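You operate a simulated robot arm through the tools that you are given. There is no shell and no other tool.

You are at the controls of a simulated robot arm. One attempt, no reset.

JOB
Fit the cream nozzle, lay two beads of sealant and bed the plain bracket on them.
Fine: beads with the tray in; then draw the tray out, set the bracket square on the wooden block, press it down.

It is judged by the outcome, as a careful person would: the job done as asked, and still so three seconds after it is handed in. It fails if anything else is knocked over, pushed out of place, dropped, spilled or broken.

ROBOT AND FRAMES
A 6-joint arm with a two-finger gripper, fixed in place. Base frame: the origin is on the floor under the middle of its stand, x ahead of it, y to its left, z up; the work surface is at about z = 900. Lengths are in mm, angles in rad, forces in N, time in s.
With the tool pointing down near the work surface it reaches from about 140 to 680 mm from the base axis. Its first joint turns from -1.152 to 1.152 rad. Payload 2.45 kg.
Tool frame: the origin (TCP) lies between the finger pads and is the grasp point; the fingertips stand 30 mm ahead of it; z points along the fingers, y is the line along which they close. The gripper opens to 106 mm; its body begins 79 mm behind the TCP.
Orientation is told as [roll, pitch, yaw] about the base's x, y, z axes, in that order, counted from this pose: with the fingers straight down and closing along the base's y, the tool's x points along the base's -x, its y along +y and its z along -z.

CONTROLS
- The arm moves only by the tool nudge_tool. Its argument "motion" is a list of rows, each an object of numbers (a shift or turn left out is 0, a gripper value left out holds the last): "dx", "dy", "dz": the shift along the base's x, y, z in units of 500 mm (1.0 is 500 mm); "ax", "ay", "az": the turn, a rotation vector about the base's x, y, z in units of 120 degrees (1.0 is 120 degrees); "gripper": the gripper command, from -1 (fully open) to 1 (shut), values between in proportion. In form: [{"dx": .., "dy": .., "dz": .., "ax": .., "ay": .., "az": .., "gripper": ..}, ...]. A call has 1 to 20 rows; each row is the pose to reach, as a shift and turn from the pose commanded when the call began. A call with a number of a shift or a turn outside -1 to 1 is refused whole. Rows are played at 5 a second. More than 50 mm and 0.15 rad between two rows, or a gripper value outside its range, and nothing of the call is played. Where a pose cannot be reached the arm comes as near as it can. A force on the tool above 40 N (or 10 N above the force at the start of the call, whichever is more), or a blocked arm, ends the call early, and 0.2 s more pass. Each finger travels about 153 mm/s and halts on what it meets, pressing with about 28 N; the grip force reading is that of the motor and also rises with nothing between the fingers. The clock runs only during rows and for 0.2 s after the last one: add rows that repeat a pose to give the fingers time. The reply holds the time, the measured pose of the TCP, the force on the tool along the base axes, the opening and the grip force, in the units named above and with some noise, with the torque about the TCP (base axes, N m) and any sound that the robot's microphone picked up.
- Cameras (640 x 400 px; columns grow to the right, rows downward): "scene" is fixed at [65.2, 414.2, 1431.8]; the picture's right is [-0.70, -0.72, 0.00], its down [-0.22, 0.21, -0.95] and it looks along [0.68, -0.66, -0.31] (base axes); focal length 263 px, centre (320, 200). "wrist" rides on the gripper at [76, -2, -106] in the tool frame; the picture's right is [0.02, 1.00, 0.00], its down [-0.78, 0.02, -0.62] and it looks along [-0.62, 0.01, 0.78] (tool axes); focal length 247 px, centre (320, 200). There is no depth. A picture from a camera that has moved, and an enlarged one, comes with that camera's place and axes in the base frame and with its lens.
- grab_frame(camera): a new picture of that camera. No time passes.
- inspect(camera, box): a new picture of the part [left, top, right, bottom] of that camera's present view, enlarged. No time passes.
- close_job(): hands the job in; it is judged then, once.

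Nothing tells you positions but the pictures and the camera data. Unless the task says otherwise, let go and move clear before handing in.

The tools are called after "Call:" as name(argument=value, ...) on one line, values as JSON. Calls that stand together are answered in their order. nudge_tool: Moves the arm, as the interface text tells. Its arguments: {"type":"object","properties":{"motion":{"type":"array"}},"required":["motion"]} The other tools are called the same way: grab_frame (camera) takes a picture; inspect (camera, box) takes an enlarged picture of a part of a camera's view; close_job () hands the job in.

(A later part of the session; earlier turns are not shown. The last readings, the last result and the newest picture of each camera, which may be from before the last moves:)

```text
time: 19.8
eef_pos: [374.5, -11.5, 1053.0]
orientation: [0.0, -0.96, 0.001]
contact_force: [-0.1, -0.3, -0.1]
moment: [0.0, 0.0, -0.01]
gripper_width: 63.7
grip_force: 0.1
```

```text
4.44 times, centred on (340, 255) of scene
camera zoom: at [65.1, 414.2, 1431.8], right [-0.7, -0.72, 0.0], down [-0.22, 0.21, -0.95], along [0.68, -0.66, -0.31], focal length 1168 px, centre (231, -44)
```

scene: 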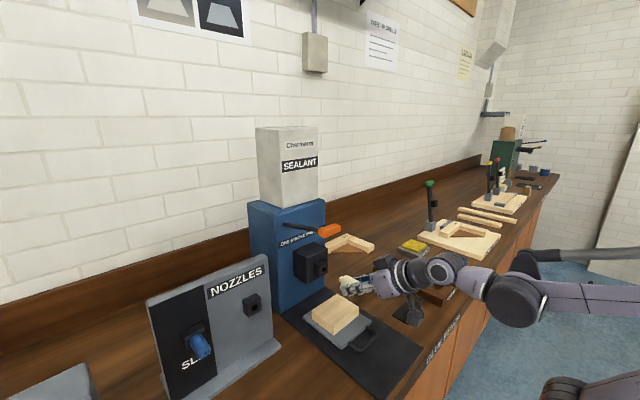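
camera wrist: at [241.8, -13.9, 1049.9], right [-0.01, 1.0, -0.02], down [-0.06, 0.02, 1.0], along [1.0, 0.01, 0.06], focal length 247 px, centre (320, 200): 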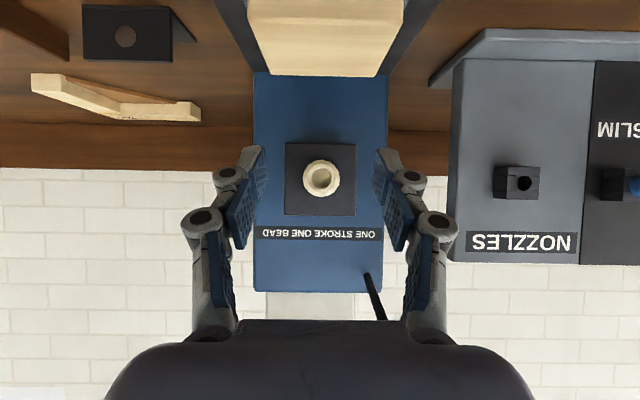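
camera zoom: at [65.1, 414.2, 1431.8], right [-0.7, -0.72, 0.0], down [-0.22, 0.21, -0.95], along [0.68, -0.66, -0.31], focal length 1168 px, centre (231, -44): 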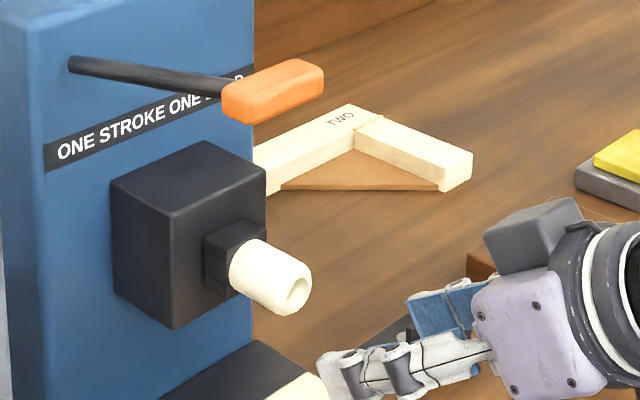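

Nozzle is fitted and the stand undisturbed. Now I'll rise and tilt back to look down on the tray, block and brackets.

Call:
nudge_tool(motion=[{"dx": -0.04, "dz": 0.03, "ay": 0.057, "gripper": -0.2}, {"dx": -0.07, "dz": 0.06, "ay": 0.115, "gripper": -0.2}, {"dx": -0.09, "dz": 0.1, "ay": 0.172, "gripper": -0.2}, {"dx": -0.09, "dz": 0.14, "ay": 0.229, "gripper": -0.2}, {"dx": -0.09, "dz": 0.18, "ay": 0.286, "gripper": -0.2}, {"dx": -0.09, "dz": 0.22, "ay": 0.344, "gripper": -0.2}, {"dx": -0.09, "dz": 0.26, "ay": 0.401, "gripper": -0.2}, {"dx": -0.09, "dz": 0.3, "ay": 0.4583, "gripper": -0.2}, {"dx": -0.09, "dz": 0.3, "ay": 0.4583, "gripper": -0.2}])

Call:
grab_frame(camera="wrist")

Call:
grab_frame(camera="scene")

```text
time: 21.8
eef_pos: [329.0, -10.7, 1202.0]
orientation: [0.0, 0.001, -0.001]
contact_force: [0.0, -0.1, -0.2]
moment: [-0.06, 0.02, -0.01]
gripper_width: 63.3
grip_force: 0.0
```

```text
taken
camera wrist: at [252.7, -11.9, 1308.2], right [-0.02, 1.0, 0.0], down [0.78, 0.02, 0.62], along [0.62, 0.01, -0.78], focal length 247 px, centre (320, 200)
```

wrist: 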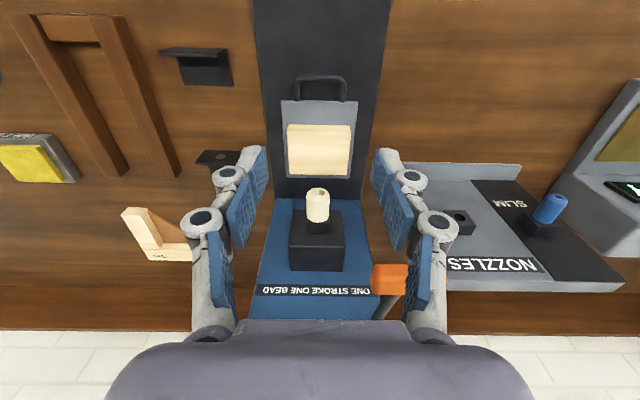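

```text
taken
```

scene: 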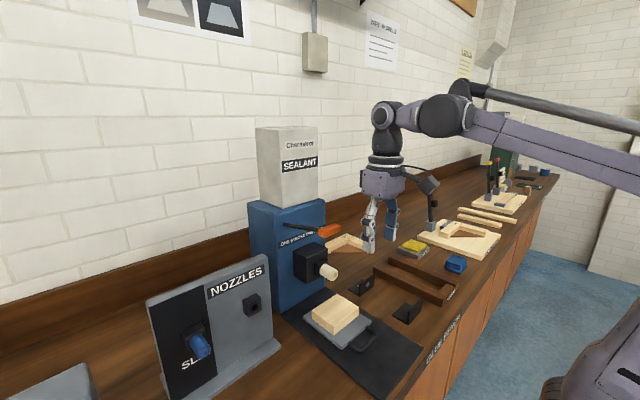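

Call:
inspect(camera="wrist", box=[250, 60, 390, 210])

Call:
inspect(camera="wrist", box=[140, 20, 270, 180])

Call:
inspect(camera="scene", box=[280, 270, 440, 380])

Call:
inspect(camera="wrist", box=[340, 220, 450, 330])

```text
2.67 times, centred on (320, 135) of wrist
camera zoom: at [252.7, -11.9, 1308.2], right [-0.02, 1.0, 0.0], down [0.78, 0.02, 0.62], along [0.62, 0.01, -0.78], focal length 659 px, centre (320, 373)
```

zoom: 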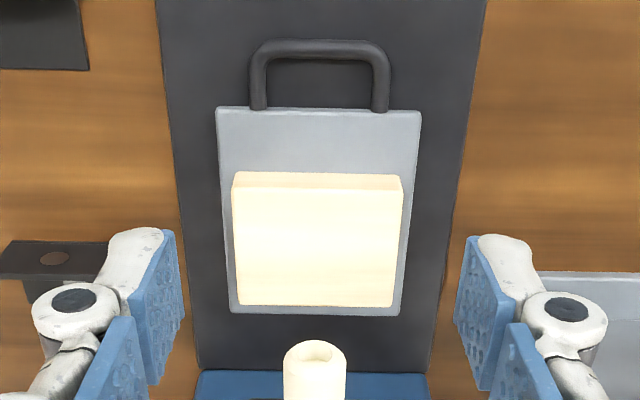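

```text
2.50 times, centred on (205, 100) of wrist
camera zoom: at [252.7, -11.9, 1308.2], right [-0.02, 1.0, 0.0], down [0.78, 0.02, 0.62], along [0.62, 0.01, -0.78], focal length 617 px, centre (608, 450)
```

zoom: 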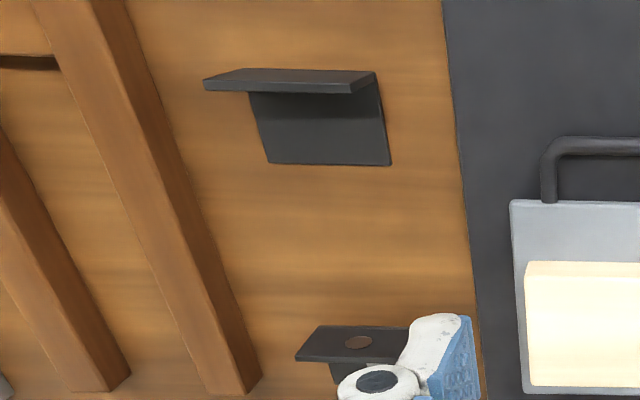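

```text
3.64 times, centred on (360, 325) of scene
camera zoom: at [65.2, 414.2, 1431.8], right [-0.7, -0.72, 0.0], down [-0.22, 0.21, -0.95], along [0.68, -0.66, -0.31], focal length 956 px, centre (174, -254)
```

zoom: 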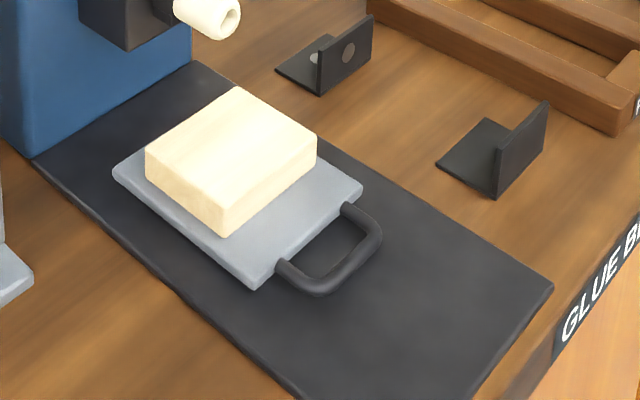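

```text
3.64 times, centred on (395, 275) of wrist
camera zoom: at [252.7, -11.9, 1308.2], right [-0.02, 1.0, 0.0], down [0.78, 0.02, 0.62], along [0.62, 0.01, -0.78], focal length 898 px, centre (47, -73)
```

zoom: 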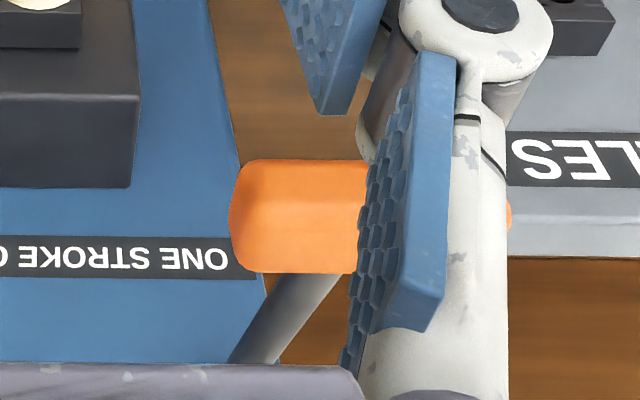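

Tray is in: block centred about (445, -11) under the nozzle tip at x≈450. The lever handle centre is about (407, 55, 1204), pivot about (565, 54, 1171). I'll close the fingers and go above the handle.

Call:
nudge_tool(motion=[{"dz": 0.09, "gripper": 1}, {"dz": 0.18, "gripper": 1}, {"dx": 0.05, "dy": 0.04, "dz": 0.18, "gripper": 1}, {"dx": 0.1, "dy": 0.085, "dz": 0.18, "gripper": 1}, {"dx": 0.156, "dy": 0.132, "dz": 0.18, "gripper": 1}, {"dx": 0.156, "dy": 0.132, "dz": 0.18, "gripper": 1}])

Call:
grab_frame(camera="wrist")

Call:
grab_frame(camera="scene")

```text
time: 23.2
eef_pos: [407.2, 55.5, 1292.1]
orientation: [0.001, 0.001, -0.001]
contact_force: [-0.6, -0.6, -0.1]
moment: [0.0, -0.03, -0.01]
gripper_width: 0.0
grip_force: 27.8
```

```text
taken
camera wrist: at [330.7, 53.9, 1397.1], right [-0.02, 1.0, 0.0], down [0.78, 0.02, 0.62], along [0.62, 0.01, -0.78], focal length 247 px, centre (320, 200)
```

wrist: 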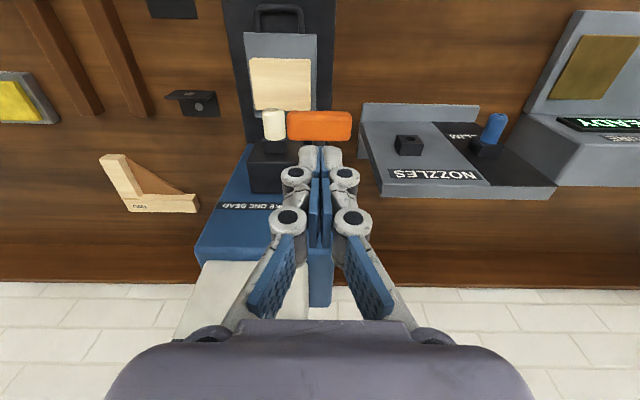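

```text
taken
```

scene: 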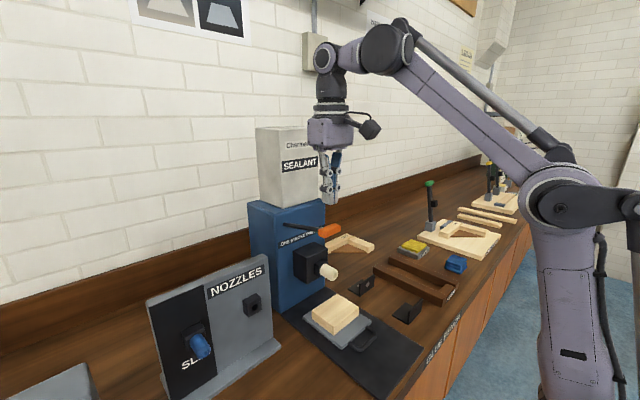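

Fingertips are directly above the handle. Lowering to contact and starting gently to feel the lever's resistance.

Call:
nudge_tool(motion=[{"dz": -0.04, "gripper": 1}, {"dz": -0.07, "gripper": 1}, {"dz": -0.085, "gripper": 1}, {"dz": -0.095, "gripper": 1}, {"dz": -0.105, "gripper": 1}, {"dz": -0.115, "gripper": 1}, {"dz": -0.125, "gripper": 1}])

Call:
inspect(camera="scene", box=[260, 160, 400, 290])

```text
time: 24.8
eef_pos: [409.5, 56.0, 1230.5]
orientation: [-0.001, -0.001, 0.0]
contact_force: [-0.5, -0.2, 0.6]
moment: [-0.02, -0.01, 0.0]
gripper_width: 6.1
grip_force: 28.8
```

```text
3.08 times, centred on (330, 225) of scene
camera zoom: at [65.1, 414.2, 1431.8], right [-0.7, -0.72, 0.0], down [-0.22, 0.21, -0.95], along [0.68, -0.66, -0.31], focal length 809 px, centre (289, 123)
```

zoom: 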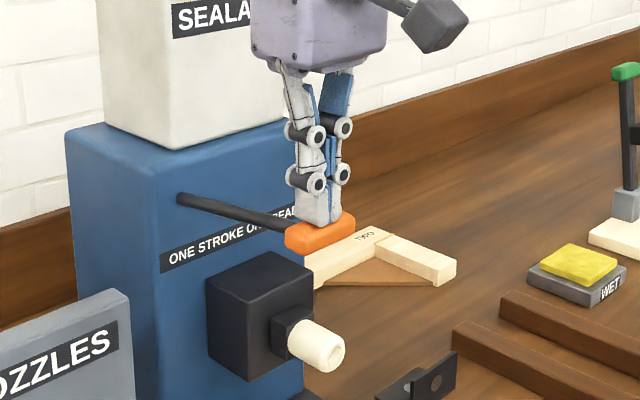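

The lever moves easily under the fingertips. Continuing the stroke along its arc until it stops or clicks.

Call:
nudge_tool(motion=[{"dx": -0.006, "dz": -0.026, "gripper": 1}, {"dx": -0.008, "dz": -0.056, "gripper": 1}, {"dx": -0.008, "dz": -0.086, "gripper": 1}, {"dx": -0.003, "dz": -0.117, "gripper": 1}, {"dx": 0.004, "dz": -0.147, "gripper": 1}, {"dx": 0.004, "dz": -0.147, "gripper": 1}])

Call:
inspect(camera="scene", box=[260, 190, 400, 330])

```text
time: 25.7
eef_pos: [405.9, 55.4, 1186.8]
orientation: [0.001, -0.006, -0.001]
contact_force: [-1.0, 0.4, 34.3]
moment: [-0.01, -0.29, 0.0]
gripper_width: 6.0
grip_force: 28.7
stopped in row 4: the force on the tool passed its limit at 68 N (the readings are from after the stop); the commanded pose is now the measured one
```

```text
2.86 times, centred on (330, 260) of scene
camera zoom: at [64.7, 414.1, 1431.9], right [-0.7, -0.72, 0.0], down [-0.22, 0.21, -0.95], along [0.68, -0.66, -0.31], focal length 751 px, centre (291, 29)
```

zoom: 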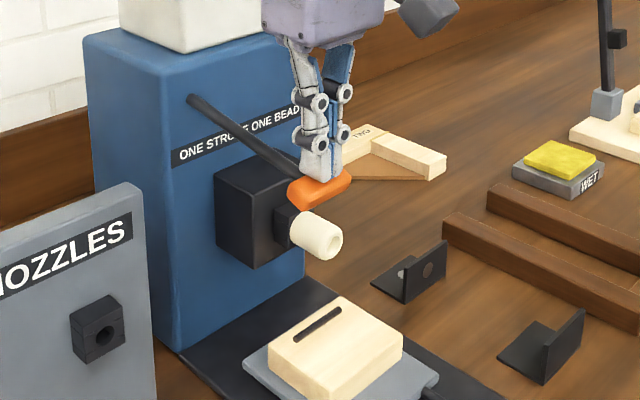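

The stroke hit its stop and one bead is on the block. Lifting off to let the lever return.

Call:
nudge_tool(motion=[{"dz": 0.03, "gripper": 1}, {"dz": 0.06, "gripper": 1}, {"dz": 0.1, "gripper": 1}, {"dz": 0.14, "gripper": 1}, {"dz": 0.18, "gripper": 1}, {"dz": 0.18, "gripper": 1}])

Call:
inspect(camera="scene", box=[260, 190, 400, 330])

Call:
grab_frame(camera="wrist")

```text
time: 27.1
eef_pos: [407.0, 55.1, 1275.2]
orientation: [0.0, -0.003, 0.0]
contact_force: [-0.5, 0.7, 0.6]
moment: [-0.02, 0.0, 0.01]
gripper_width: 0.1
grip_force: 28.3
```

```text
2.86 times, centred on (330, 260) of scene
camera zoom: at [65.2, 414.2, 1431.8], right [-0.7, -0.72, 0.0], down [-0.22, 0.21, -0.95], along [0.68, -0.66, -0.31], focal length 751 px, centre (291, 29)
```

zoom: 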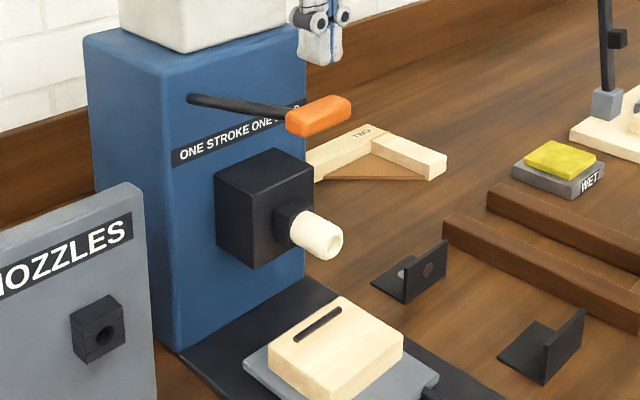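

```text
taken
camera wrist: at [329.9, 54.1, 1380.6], right [-0.02, 1.0, 0.0], down [0.78, 0.02, 0.62], along [0.62, 0.01, -0.78], focal length 247 px, centre (320, 200)
```

wrist: 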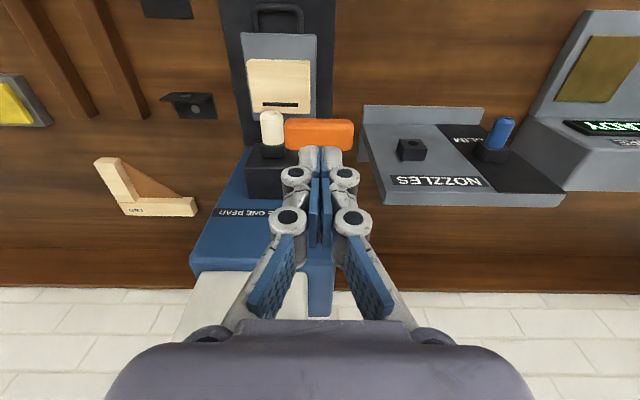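

The lever sprang back; one bead laid. Performing the second stroke the same way.

Call:
nudge_tool(motion=[{"dz": -0.05, "gripper": 1}, {"dz": -0.09, "gripper": 1}, {"dz": -0.12, "gripper": 1}, {"dz": -0.14, "gripper": 1}, {"dz": -0.155, "gripper": 1}, {"dz": -0.166, "gripper": 1}, {"dz": -0.174, "gripper": 1}, {"dz": -0.18, "gripper": 1}])

Call:
inspect(camera="scene", box=[260, 190, 400, 330])

```text
time: 28.9
eef_pos: [406.5, 56.5, 1186.9]
orientation: [0.001, -0.008, 0.0]
contact_force: [-0.5, 1.3, 24.4]
moment: [0.03, -0.2, -0.04]
gripper_width: 6.1
grip_force: 29.2
stopped in row 8: the force on the tool passed its limit at 45 N (the readings are from after the stop); the commanded pose is now the measured one
```

```text
2.86 times, centred on (330, 260) of scene
camera zoom: at [64.8, 414.1, 1431.8], right [-0.7, -0.72, 0.0], down [-0.22, 0.21, -0.95], along [0.68, -0.66, -0.31], focal length 751 px, centre (291, 29)
```

zoom: 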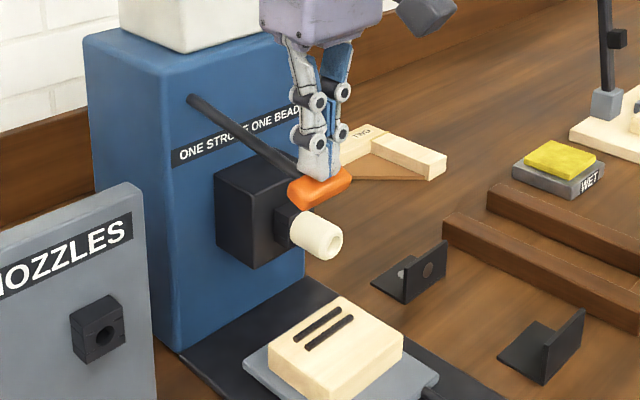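

Two beads are down. Lifting off the lever now, then I'll look at the beads from above.

Call:
nudge_tool(motion=[{"dz": 0.03, "gripper": 1}, {"dz": 0.06, "gripper": 1}, {"dz": 0.1, "gripper": 1}, {"dz": 0.14, "gripper": 1}, {"dz": 0.2, "gripper": 1}, {"dz": 0.2, "gripper": 1}])

Call:
inspect(camera="wrist", box=[210, 0, 370, 130])

Call:
inspect(camera="scene", box=[280, 270, 440, 380])

```text
time: 30.3
eef_pos: [408.8, 54.9, 1287.1]
orientation: [0.0, -0.007, 0.0]
contact_force: [-0.1, -0.4, -0.4]
moment: [0.02, 0.0, 0.0]
gripper_width: 0.0
grip_force: 29.1
```

```text
3.08 times, centred on (290, 65) of wrist
camera zoom: at [330.4, 52.8, 1392.6], right [-0.02, 1.0, 0.0], down [0.78, 0.02, 0.63], along [0.63, 0.01, -0.78], focal length 760 px, centre (412, 615)
```

zoom: 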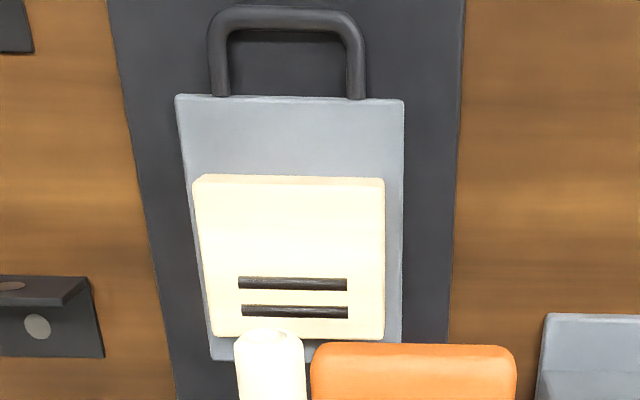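

```text
3.64 times, centred on (360, 325) of scene
camera zoom: at [65.2, 414.2, 1431.8], right [-0.7, -0.72, 0.0], down [-0.22, 0.21, -0.95], along [0.68, -0.66, -0.31], focal length 956 px, centre (174, -254)
```

zoom: 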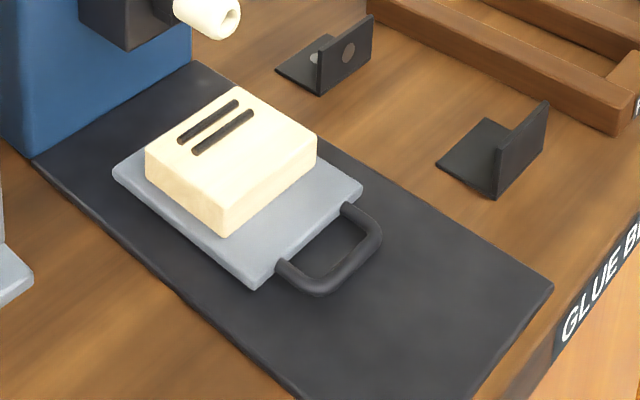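

Both beads lie along y at x≈452 and 467, centred on the block in y. Next I draw the tray out by its handle: I'll back away from the lever first, then turn the gripper 90° so it can pinch the handle bar.

Call:
nudge_tool(motion=[{"dx": -0.05, "dy": -0.03, "ay": 0.0033, "gripper": 0.51}, {"dx": -0.1, "dy": -0.08, "ay": 0.0033, "gripper": 0.51}, {"dx": -0.144, "dy": -0.132, "ay": 0.0033, "gripper": 0.51}, {"dx": -0.144, "dy": -0.132, "ay": 0.0033, "gripper": 0.51}])

Call:
nudge_tool(motion=[{"dz": -0.02, "az": -0.0625, "gripper": 0.51}, {"dz": -0.06, "az": -0.125, "gripper": 0.51}, {"dz": -0.1, "az": -0.1875, "gripper": 0.51}, {"dz": -0.14, "az": -0.25, "gripper": 0.51}, {"dz": -0.18, "az": -0.3125, "gripper": 0.51}, {"dz": -0.22, "az": -0.375, "gripper": 0.51}, {"dz": -0.26, "az": -0.4375, "gripper": 0.51}, {"dz": -0.3, "az": -0.5, "gripper": 0.51}, {"dz": -0.34, "az": -0.5625, "gripper": 0.51}, {"dz": -0.38, "az": -0.625, "gripper": 0.51}, {"dz": -0.42, "az": -0.6875, "gripper": 0.51}, {"dz": -0.46, "az": -0.75, "gripper": 0.51}, {"dz": -0.46, "az": -0.75, "gripper": 0.51}])

Call:
grab_frame(camera="wrist")

Call:
grab_frame(camera="scene")

```text
time: 31.3
eef_pos: [334.2, -12.9, 1285.7]
orientation: [-0.001, 0.001, 0.003]
contact_force: [0.8, 0.2, 0.2]
moment: [0.01, 0.01, 0.0]
gripper_width: 26.3
grip_force: 0.1
```

```text
time: 34.1
eef_pos: [334.6, -9.1, 1055.3]
orientation: [0.003, 0.001, -1.573]
contact_force: [0.4, -1.7, -0.2]
moment: [0.02, 0.0, -0.02]
gripper_width: 26.0
grip_force: 0.1
```

```text
taken
camera wrist: at [332.5, 65.9, 1161.3], right [1.0, 0.02, 0.0], down [0.02, -0.78, 0.62], along [0.01, -0.62, -0.78], focal length 247 px, centre (320, 200)
```

wrist: 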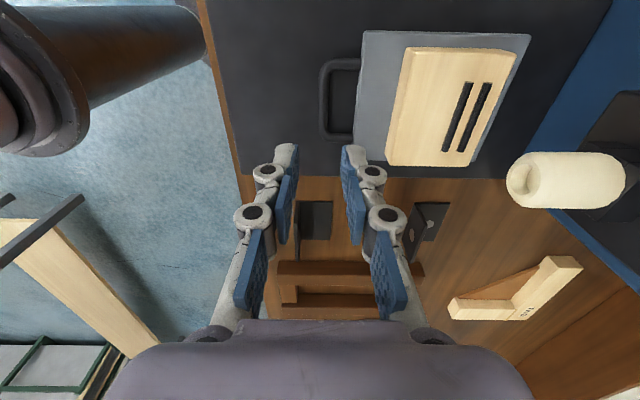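

```text
taken
```

scene: 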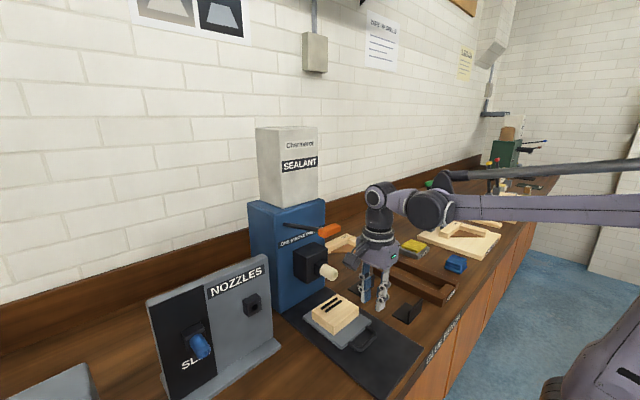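

The gripper is turned and over the handle. Zooming in to place the handle bar precisely.

Call:
inspect(camera="wrist", box=[280, 30, 420, 170])

Call:
inspect(camera="scene", box=[320, 300, 420, 380])

Call:
inspect(camera="wrist", box=[280, 160, 460, 300])

```text
2.86 times, centred on (350, 100) of wrist
camera zoom: at [332.5, 65.9, 1161.3], right [1.0, 0.02, 0.0], down [0.02, -0.78, 0.62], along [0.01, -0.62, -0.78], focal length 706 px, centre (234, 486)
```

zoom: 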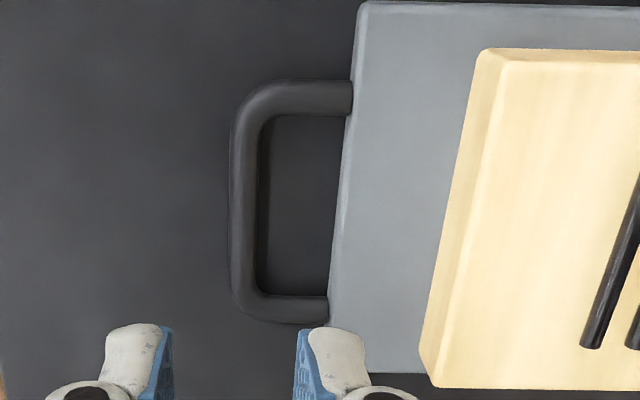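

```text
5.00 times, centred on (370, 340) of scene
camera zoom: at [65.1, 414.2, 1431.8], right [-0.7, -0.72, 0.0], down [-0.22, 0.21, -0.95], along [0.68, -0.66, -0.31], focal length 1315 px, centre (70, -500)
```

zoom: 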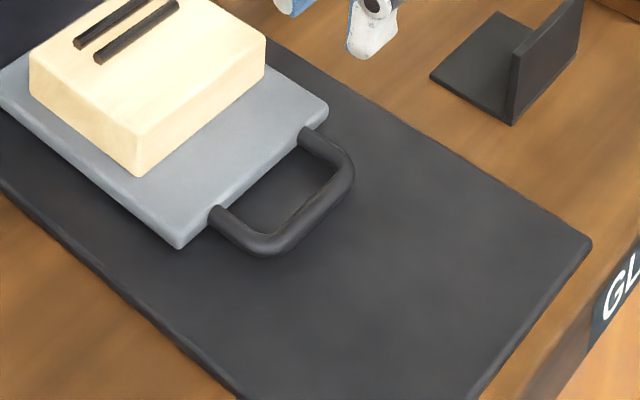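

```text
2.86 times, centred on (370, 230) of wrist
camera zoom: at [332.5, 65.9, 1161.3], right [1.0, 0.02, 0.0], down [0.02, -0.78, 0.62], along [0.01, -0.62, -0.78], focal length 706 px, centre (177, 114)
```

zoom: 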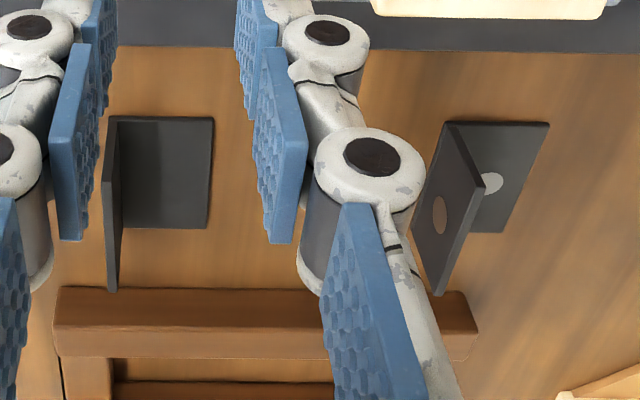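

Handle crossbar centre ≈ (337, -11, 911) with a 24 mm gap behind it. Lowering to just above it first to check the finger clearances.

Call:
nudge_tool(motion=[{"dx": 0.0054, "dy": -0.003, "dz": -0.07, "gripper": 0.585}, {"dx": 0.0054, "dy": -0.003, "dz": -0.14, "gripper": 0.585}, {"dx": 0.0054, "dy": -0.003, "dz": -0.18, "gripper": 0.585}, {"dx": 0.0054, "dy": -0.003, "dz": -0.18, "gripper": 0.585}])

Call:
inspect(camera="wrist", box=[250, 60, 410, 220])

Call:
inspect(camera="scene", box=[320, 290, 420, 370])

```text
time: 35.1
eef_pos: [336.9, -12.0, 965.4]
orientation: [0.001, -0.002, -1.57]
contact_force: [-0.4, -0.1, -0.5]
moment: [0.0, 0.06, 0.0]
gripper_width: 21.9
grip_force: 0.1
```

```text
2.50 times, centred on (330, 140) of wrist
camera zoom: at [334.4, 65.1, 1071.3], right [1.0, 0.02, 0.0], down [0.02, -0.78, 0.62], along [0.01, -0.62, -0.78], focal length 617 px, centre (295, 350)
```

zoom: 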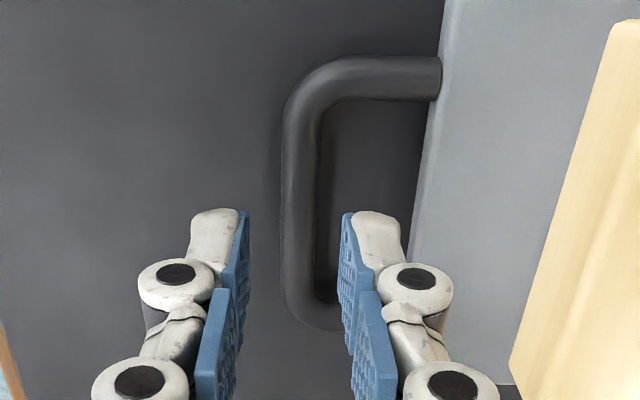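

```text
5.00 times, centred on (370, 330) of scene
camera zoom: at [65.1, 414.2, 1431.8], right [-0.7, -0.72, 0.0], down [-0.22, 0.21, -0.95], along [0.68, -0.66, -0.31], focal length 1315 px, centre (70, -450)
```

zoom: 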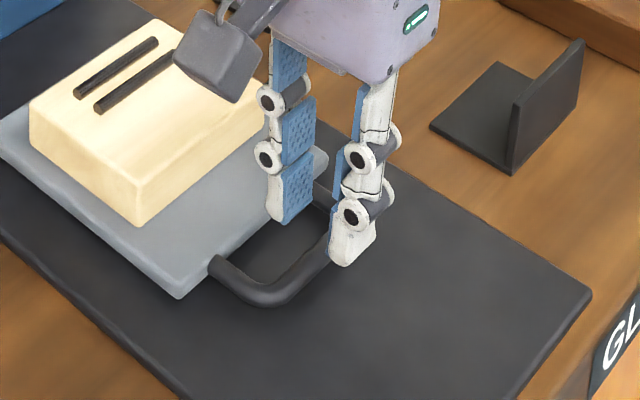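

Fingers straddle the bar nicely. Lowering the last 26 mm and closing on the bar.

Call:
nudge_tool(motion=[{"dz": -0.02, "gripper": 0.585}, {"dz": -0.04, "gripper": 0.585}, {"dz": -0.051, "gripper": 0.585}, {"dz": -0.051, "gripper": 0.585}])

Call:
inspect(camera="wrist", box=[250, 80, 410, 220])

Call:
inspect(camera="scene", box=[320, 290, 420, 370])

```text
time: 36.1
eef_pos: [338.1, -11.0, 940.4]
orientation: [0.0, 0.0, -1.572]
contact_force: [-0.9, 1.1, -0.5]
moment: [-0.02, -0.01, 0.02]
gripper_width: 22.0
grip_force: 0.0
```

```text
2.86 times, centred on (330, 150) of wrist
camera zoom: at [335.2, 64.6, 1045.9], right [1.0, 0.02, 0.0], down [0.02, -0.78, 0.62], along [0.01, -0.62, -0.78], focal length 706 px, centre (291, 343)
```

zoom: 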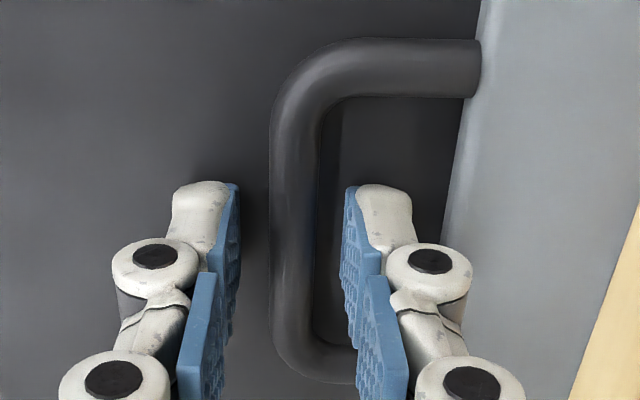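

```text
5.00 times, centred on (370, 330) of scene
camera zoom: at [65.1, 414.2, 1431.8], right [-0.7, -0.72, 0.0], down [-0.22, 0.21, -0.95], along [0.68, -0.66, -0.31], focal length 1315 px, centre (70, -450)
```

zoom: 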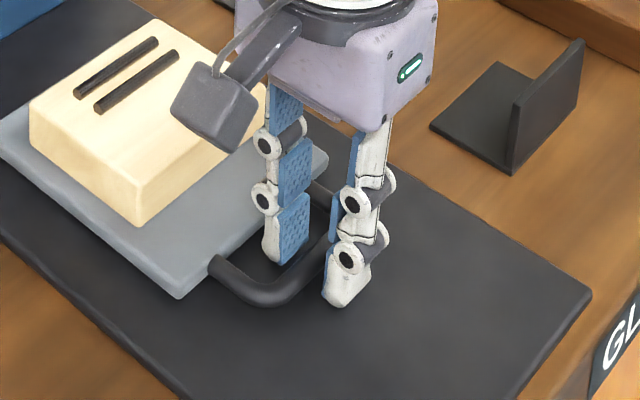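

Both fingers are at bar height. Closing, then drawing the tray slowly out 100 mm.

Call:
nudge_tool(motion=[{"gripper": 1}, {"gripper": 1}, {"gripper": 1}])

Call:
nudge_tool(motion=[{"dx": -0.006, "gripper": 1}, {"dx": -0.018, "gripper": 1}, {"dx": -0.034, "gripper": 1}, {"dx": -0.052, "gripper": 1}, {"dx": -0.072, "gripper": 1}, {"dx": -0.092, "gripper": 1}, {"dx": -0.112, "gripper": 1}, {"dx": -0.132, "gripper": 1}, {"dx": -0.152, "gripper": 1}, {"dx": -0.17, "gripper": 1}, {"dx": -0.184, "gripper": 1}, {"dx": -0.194, "gripper": 1}, {"dx": -0.2, "gripper": 1}, {"dx": -0.2, "gripper": 1}])

Call:
grab_frame(camera="scene")

Call:
grab_frame(camera="wrist")

```text
time: 36.9
eef_pos: [337.9, -12.0, 940.7]
orientation: [0.002, 0.0, -1.572]
contact_force: [0.7, -0.7, -1.7]
moment: [0.06, -0.02, -0.04]
gripper_width: 9.4
grip_force: 37.4
```

```text
time: 39.9
eef_pos: [238.3, -11.8, 941.4]
orientation: [0.004, 0.002, -1.571]
contact_force: [9.0, -5.1, -32.3]
moment: [-0.13, -0.2, 0.03]
gripper_width: 9.7
grip_force: 37.3
```

```text
taken
```

scene: 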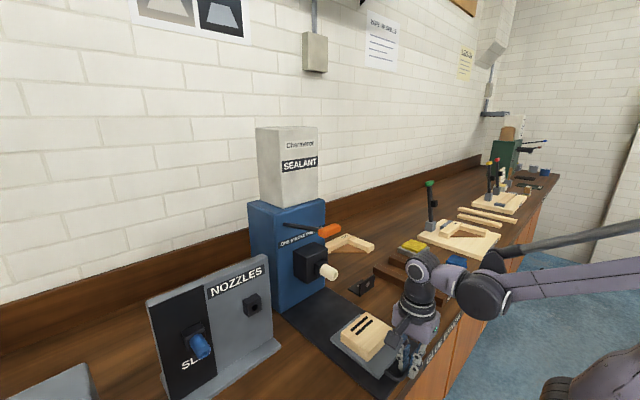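

```text
taken
camera wrist: at [235.0, 64.5, 1046.1], right [1.0, 0.02, 0.0], down [0.02, -0.78, 0.62], along [0.02, -0.62, -0.78], focal length 247 px, centre (320, 200)
```

wrist: 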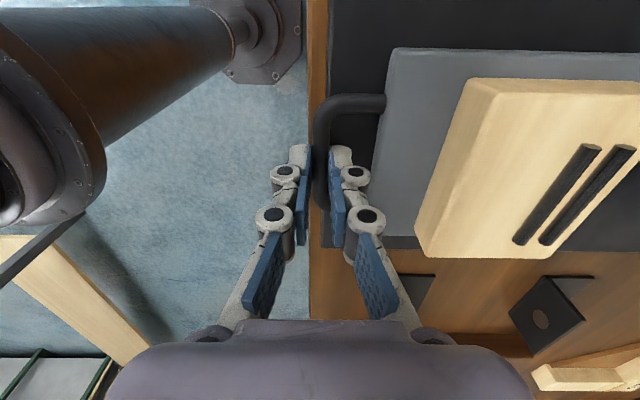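

The tray is drawn out 100 mm with the block still square on it. I'll relieve the slight upward lift, open, and rise clear.

Call:
nudge_tool(motion=[{"dz": -0.002, "gripper": 1}, {"dz": -0.004, "gripper": 1}, {"dz": -0.004, "gripper": 1}])

Call:
inspect(camera="wrist", box=[250, 40, 450, 240])

```text
time: 40.7
eef_pos: [238.1, -10.6, 939.0]
orientation: [0.001, 0.001, -1.572]
contact_force: [5.1, -2.5, 33.0]
moment: [-0.07, -0.17, -0.02]
gripper_width: 9.5
grip_force: 36.7
```

```text
2.00 times, centred on (350, 140) of wrist
camera zoom: at [235.2, 64.8, 1044.2], right [1.0, 0.02, 0.0], down [0.02, -0.78, 0.62], along [0.02, -0.62, -0.78], focal length 494 px, centre (260, 320)
```

zoom: 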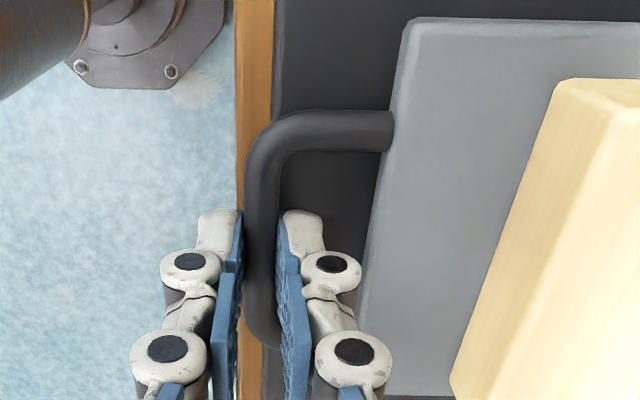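

Overcorrected slightly; coming back up 1 mm, then opening and rising clear.

Call:
nudge_tool(motion=[{"dz": 0.002, "gripper": 1}, {"dz": 0.002, "gripper": 0.585}, {"dz": 0.002, "gripper": 0.585}])

Call:
inspect(camera="wrist", box=[250, 40, 450, 240])

```text
time: 41.5
eef_pos: [237.2, -11.4, 938.9]
orientation: [0.001, 0.0, -1.571]
contact_force: [-0.5, -0.4, 0.1]
moment: [-0.02, 0.0, -0.02]
gripper_width: 22.3
grip_force: 0.1
```

```text
2.00 times, centred on (350, 140) of wrist
camera zoom: at [234.1, 65.1, 1044.6], right [1.0, 0.02, 0.0], down [0.02, -0.78, 0.62], along [0.01, -0.62, -0.78], focal length 494 px, centre (260, 320)
```

zoom: 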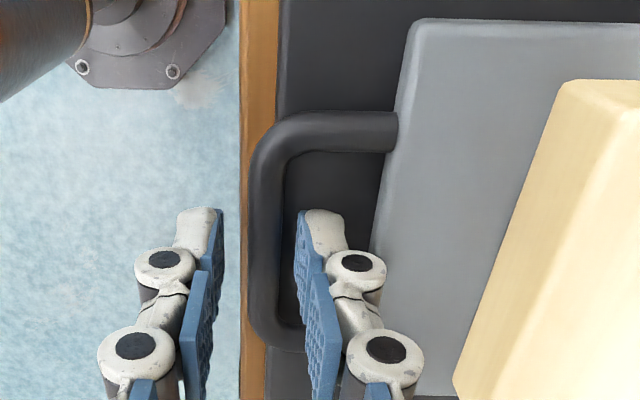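

Released cleanly. Rising and moving over the plain bracket.

Call:
nudge_tool(motion=[{"dz": 0.06, "gripper": 0.585}, {"dz": 0.14, "gripper": 0.585}, {"dz": 0.22, "gripper": 0.585}, {"dz": 0.3, "gripper": 0.245}, {"dx": 0.03, "dy": -0.06, "dz": 0.34, "gripper": 0.245}, {"dx": 0.06, "dy": -0.14, "dz": 0.34, "gripper": 0.245}, {"dx": 0.09, "dy": -0.22, "dz": 0.34, "gripper": 0.245}, {"dx": 0.12, "dy": -0.29, "dz": 0.34, "gripper": 0.245}, {"dx": 0.132, "dy": -0.344, "dz": 0.34, "gripper": 0.245}, {"dx": 0.132, "dy": -0.344, "dz": 0.34, "gripper": 0.245}])

Call:
grab_frame(camera="wrist")

Call:
grab_frame(camera="scene")

```text
time: 43.7
eef_pos: [304.4, -184.3, 1108.4]
orientation: [0.0, 0.001, -1.569]
contact_force: [-0.5, 0.6, -0.2]
moment: [-0.01, 0.01, -0.01]
gripper_width: 40.3
grip_force: 0.0
```

```text
taken
camera wrist: at [301.4, -108.3, 1213.1], right [1.0, 0.02, 0.0], down [0.02, -0.78, 0.62], along [0.01, -0.62, -0.78], focal length 247 px, centre (320, 200)
```

wrist: 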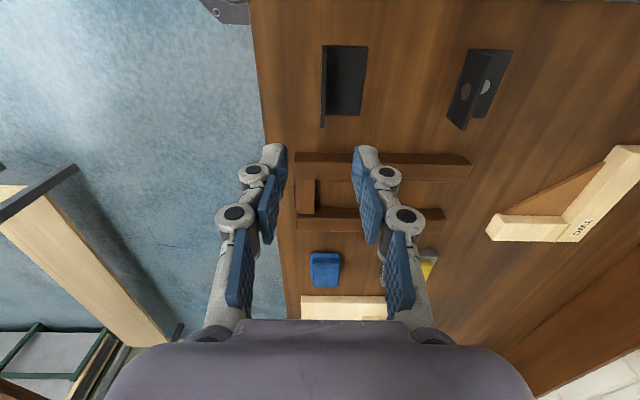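

```text
taken
```

scene: 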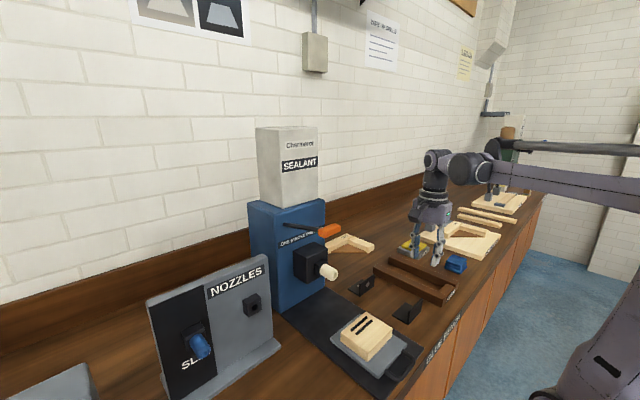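

The brackets are untouched. Zooming in on the plain bracket to measure its flange.

Call:
inspect(camera="wrist", box=[280, 30, 410, 150])

Call:
inspect(camera="scene", box=[375, 280, 445, 340])

Call:
inspect(camera="scene", box=[310, 290, 430, 390])

```text
3.33 times, centred on (345, 90) of wrist
camera zoom: at [301.4, -108.3, 1213.1], right [1.0, 0.02, 0.0], down [0.02, -0.78, 0.62], along [0.01, -0.62, -0.78], focal length 823 px, centre (237, 567)
```

zoom: 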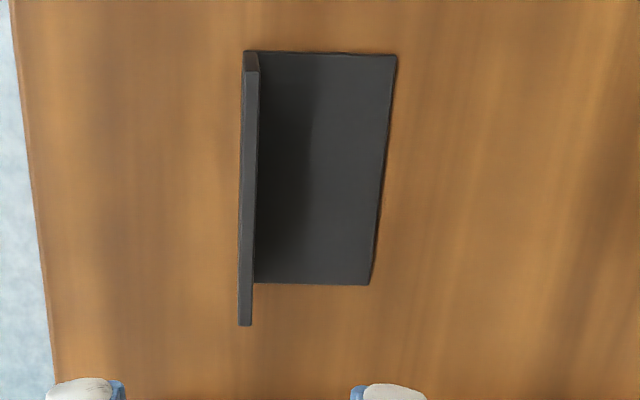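

```text
6.67 times, centred on (410, 310) of scene
camera zoom: at [65.2, 414.2, 1431.8], right [-0.7, -0.72, 0.0], down [-0.22, 0.21, -0.95], along [0.68, -0.66, -0.31], focal length 1753 px, centre (-280, -533)
```

zoom: 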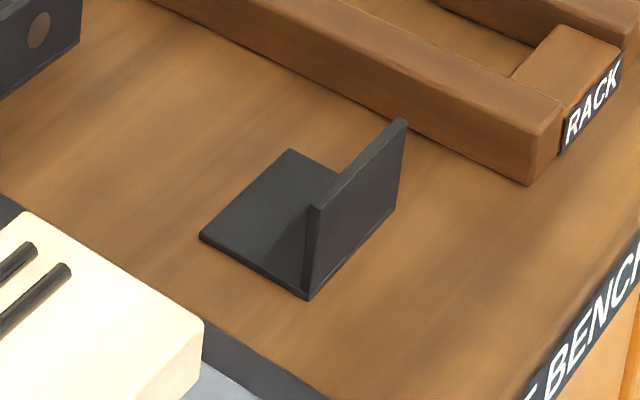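

```text
4.00 times, centred on (370, 340) of scene
camera zoom: at [65.2, 414.2, 1431.8], right [-0.7, -0.72, 0.0], down [-0.22, 0.21, -0.95], along [0.68, -0.66, -0.31], focal length 1052 px, centre (120, -360)
```

zoom: 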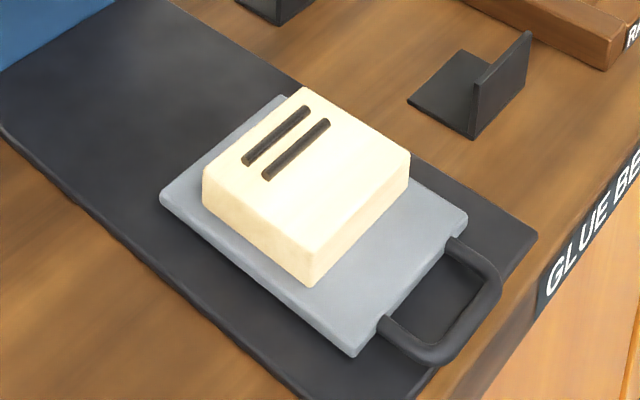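

Plain bracket: plate x 303–352.5, y -217 to -143, flange at x≈305.3, top z≈944, square to the axes. Lowering over the flange.

Call:
nudge_tool(motion=[{"dx": 0.0038, "dy": 0.0078, "dz": -0.07, "gripper": 0.245}, {"dx": 0.0038, "dy": 0.0078, "dz": -0.14, "gripper": 0.245}, {"dx": 0.0038, "dy": 0.0078, "dz": -0.22, "gripper": 0.245}, {"dx": 0.0038, "dy": 0.0078, "dz": -0.26, "gripper": 0.245}, {"dx": 0.0038, "dy": 0.0078, "dz": -0.26, "gripper": 0.245}])

Call:
inspect(camera="wrist", box=[250, 60, 410, 220])

Call:
inspect(camera="scene", box=[360, 260, 460, 340])

```text
time: 44.9
eef_pos: [304.4, -180.0, 979.2]
orientation: [0.0, -0.002, -1.57]
contact_force: [-0.2, 0.1, -0.1]
moment: [-0.05, -0.01, 0.01]
gripper_width: 40.2
grip_force: 0.0
```

```text
2.50 times, centred on (330, 140) of wrist
camera zoom: at [301.9, -103.5, 1084.3], right [1.0, 0.02, 0.0], down [0.02, -0.78, 0.62], along [0.01, -0.62, -0.78], focal length 617 px, centre (295, 350)
```

zoom: 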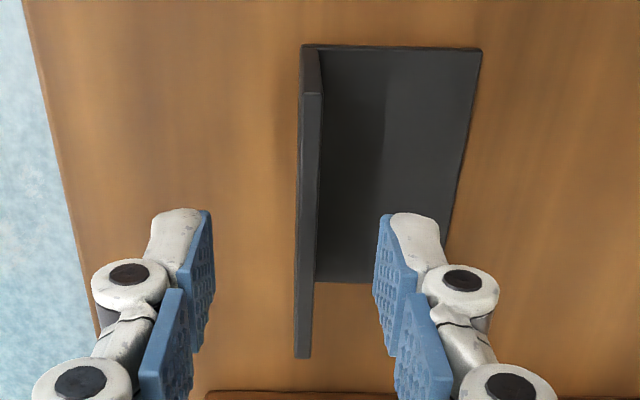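

```text
5.00 times, centred on (410, 300) of scene
camera zoom: at [65.1, 414.2, 1431.8], right [-0.7, -0.72, 0.0], down [-0.22, 0.21, -0.95], along [0.68, -0.66, -0.31], focal length 1315 px, centre (-130, -300)
```

zoom: 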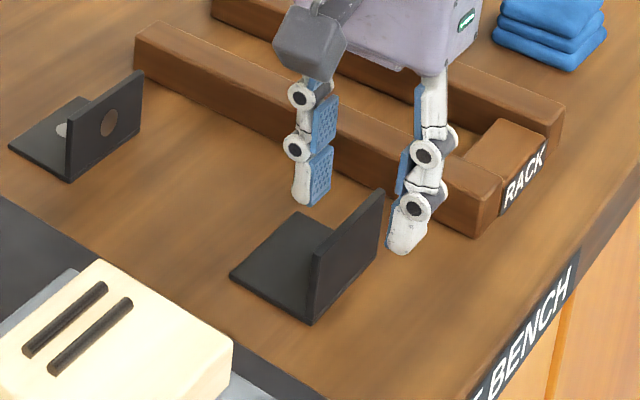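

Flange is centred between the fingers. Lowering the last 34 mm and closing.

Call:
nudge_tool(motion=[{"dx": 0.003, "dz": -0.03, "gripper": 0.245}, {"dx": 0.003, "dz": -0.055, "gripper": 0.245}, {"dx": 0.003, "dz": -0.068, "gripper": 0.245}, {"dx": 0.003, "dz": -0.068, "gripper": 0.245}])

Call:
inspect(camera="wrist", box=[250, 60, 410, 220])

Call:
inspect(camera="scene", box=[360, 260, 460, 340])

```text
time: 45.9
eef_pos: [306.4, -179.1, 944.4]
orientation: [-0.002, 0.001, -1.57]
contact_force: [0.1, 0.7, 1.1]
moment: [0.01, 0.01, -0.01]
gripper_width: 40.0
grip_force: 0.0
```

```text
2.50 times, centred on (330, 140) of wrist
camera zoom: at [303.9, -102.8, 1049.9], right [1.0, 0.02, 0.0], down [0.02, -0.78, 0.62], along [0.01, -0.62, -0.78], focal length 617 px, centre (295, 350)
```

zoom: 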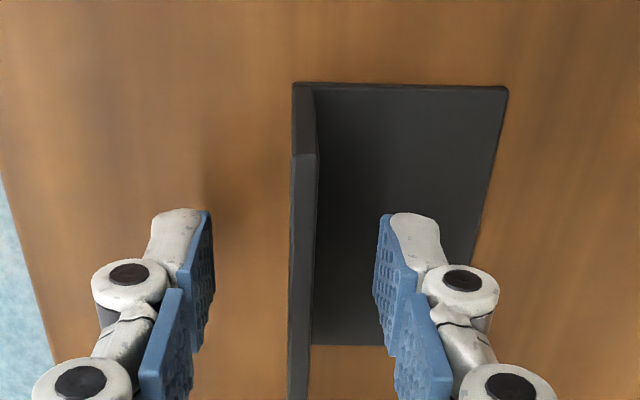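

```text
5.00 times, centred on (410, 300) of scene
camera zoom: at [65.1, 414.2, 1431.8], right [-0.7, -0.72, 0.0], down [-0.22, 0.21, -0.95], along [0.68, -0.66, -0.31], focal length 1315 px, centre (-130, -300)
```

zoom: 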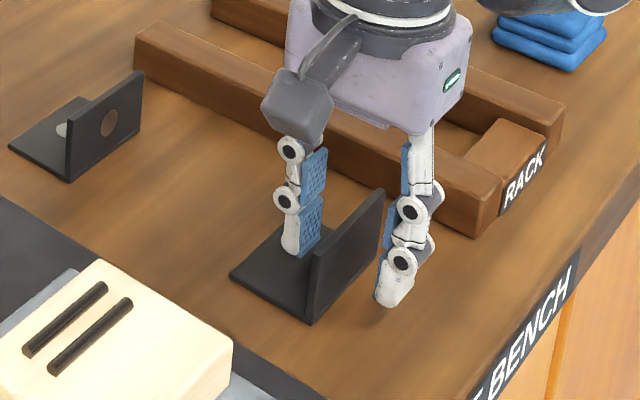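

Positioned well. Closing gradually, then lifting a little to check the grip.

Call:
nudge_tool(motion=[{"gripper": 0.5}, {"gripper": 0.75}, {"gripper": 1}, {"gripper": 1}, {"gripper": 1}])

Call:
nudge_tool(motion=[{"dz": 0.01, "gripper": 1}, {"dz": 0.03, "gripper": 1}, {"dz": 0.06, "gripper": 1}, {"dz": 0.1, "gripper": 1}, {"dz": 0.15, "gripper": 1}, {"dz": 0.2, "gripper": 1}, {"dz": 0.24, "gripper": 1}, {"dz": 0.24, "gripper": 1}])

Call:
grab_frame(camera="wrist")

Call:
inspect(camera="scene", box=[340, 210, 480, 330])

```text
time: 47.1
eef_pos: [306.9, -179.7, 945.2]
orientation: [0.002, -0.001, -1.57]
contact_force: [1.2, 0.0, 2.0]
moment: [-0.02, -0.03, -0.02]
gripper_width: 6.1
grip_force: 28.0
```

```text
time: 48.9
eef_pos: [309.6, -180.3, 1067.3]
orientation: [0.0, -0.001, -1.572]
contact_force: [0.5, -0.1, -2.1]
moment: [0.01, 0.04, -0.01]
gripper_width: 5.9
grip_force: 27.9
```

```text
taken
camera wrist: at [306.7, -103.9, 1172.4], right [1.0, 0.02, 0.0], down [0.02, -0.78, 0.62], along [0.01, -0.62, -0.78], focal length 247 px, centre (320, 200)
```

wrist: 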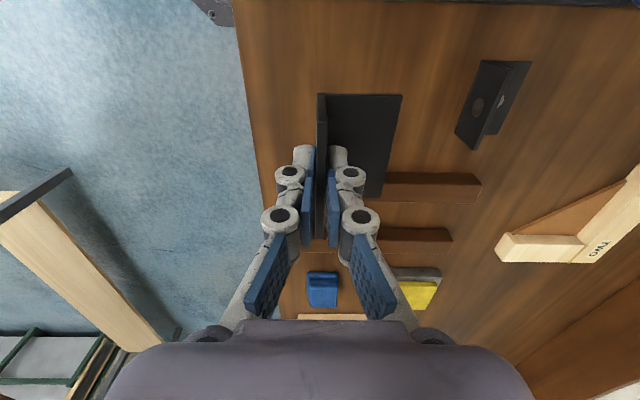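

```text
3.33 times, centred on (410, 270) of scene
camera zoom: at [65.2, 414.2, 1431.8], right [-0.7, -0.72, 0.0], down [-0.22, 0.21, -0.95], along [0.68, -0.66, -0.31], focal length 876 px, centre (20, -33)
```

zoom: 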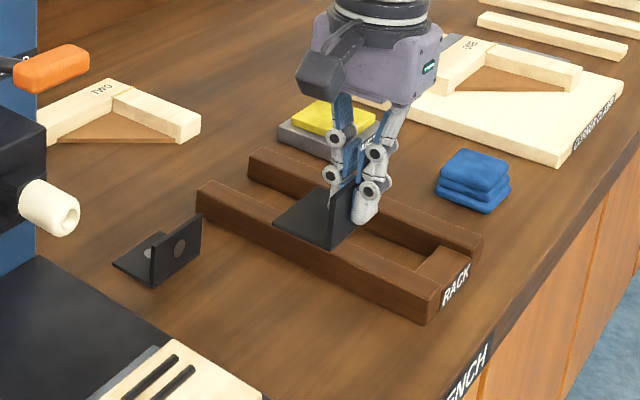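

Bracket lifted level and secure. I'll measure how it sits in the hand before carrying it over.

Call:
inspect(camera="wrist", box=[280, 70, 440, 230])

```text
2.50 times, centred on (360, 150) of wrist
camera zoom: at [306.7, -103.9, 1172.4], right [1.0, 0.02, 0.0], down [0.02, -0.78, 0.62], along [0.01, -0.62, -0.78], focal length 617 px, centre (220, 325)
```

zoom: 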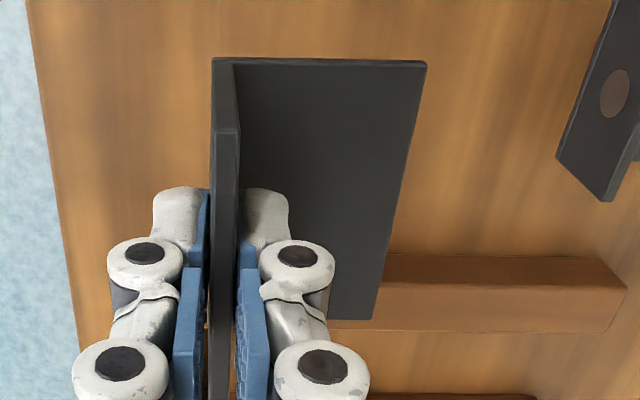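

The plate centre sits about 21 mm ahead (+x) of the TCP and it's square. I'll carry it to the near side of the tray first, so the camera can see block and beads unobstructed.

Call:
nudge_tool(motion=[{"dx": -0.015, "dy": 0.03, "gripper": 1}, {"dx": -0.04, "dy": 0.09, "gripper": 1}, {"dx": -0.065, "dy": 0.16, "gripper": 1}, {"dx": -0.09, "dy": 0.23, "gripper": 1}, {"dx": -0.115, "dy": 0.29, "gripper": 1}, {"dx": -0.128, "dy": 0.336, "gripper": 1}, {"dx": -0.128, "dy": 0.336, "gripper": 1}])

Call:
grab_frame(camera="wrist")

Call:
inspect(camera="wrist", box=[340, 20, 520, 170])

Call:
grab_frame(camera="scene")

```text
time: 50.5
eef_pos: [242.9, -12.6, 1064.8]
orientation: [0.0, 0.001, -1.571]
contact_force: [-0.2, -0.1, -2.5]
moment: [-0.04, 0.06, -0.02]
gripper_width: 6.0
grip_force: 28.1
```

```text
taken
camera wrist: at [240.9, 64.7, 1170.1], right [1.0, 0.02, 0.0], down [0.02, -0.78, 0.62], along [0.01, -0.62, -0.78], focal length 247 px, centre (320, 200)
```

wrist: 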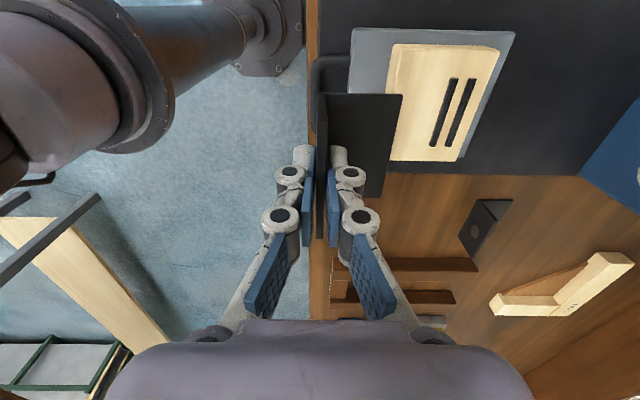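

```text
2.67 times, centred on (430, 95) of wrist
camera zoom: at [240.9, 64.7, 1170.1], right [1.0, 0.02, 0.0], down [0.02, -0.78, 0.62], along [0.01, -0.62, -0.78], focal length 659 px, centre (27, 480)
```

zoom: 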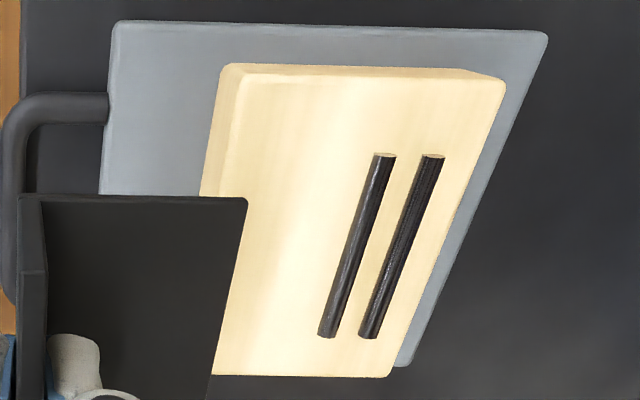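

```text
taken
```

scene: 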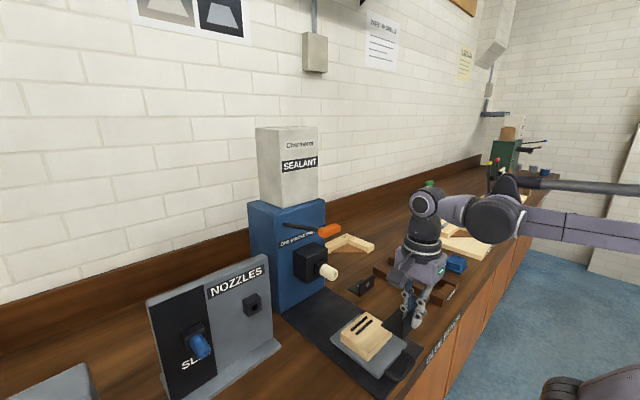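

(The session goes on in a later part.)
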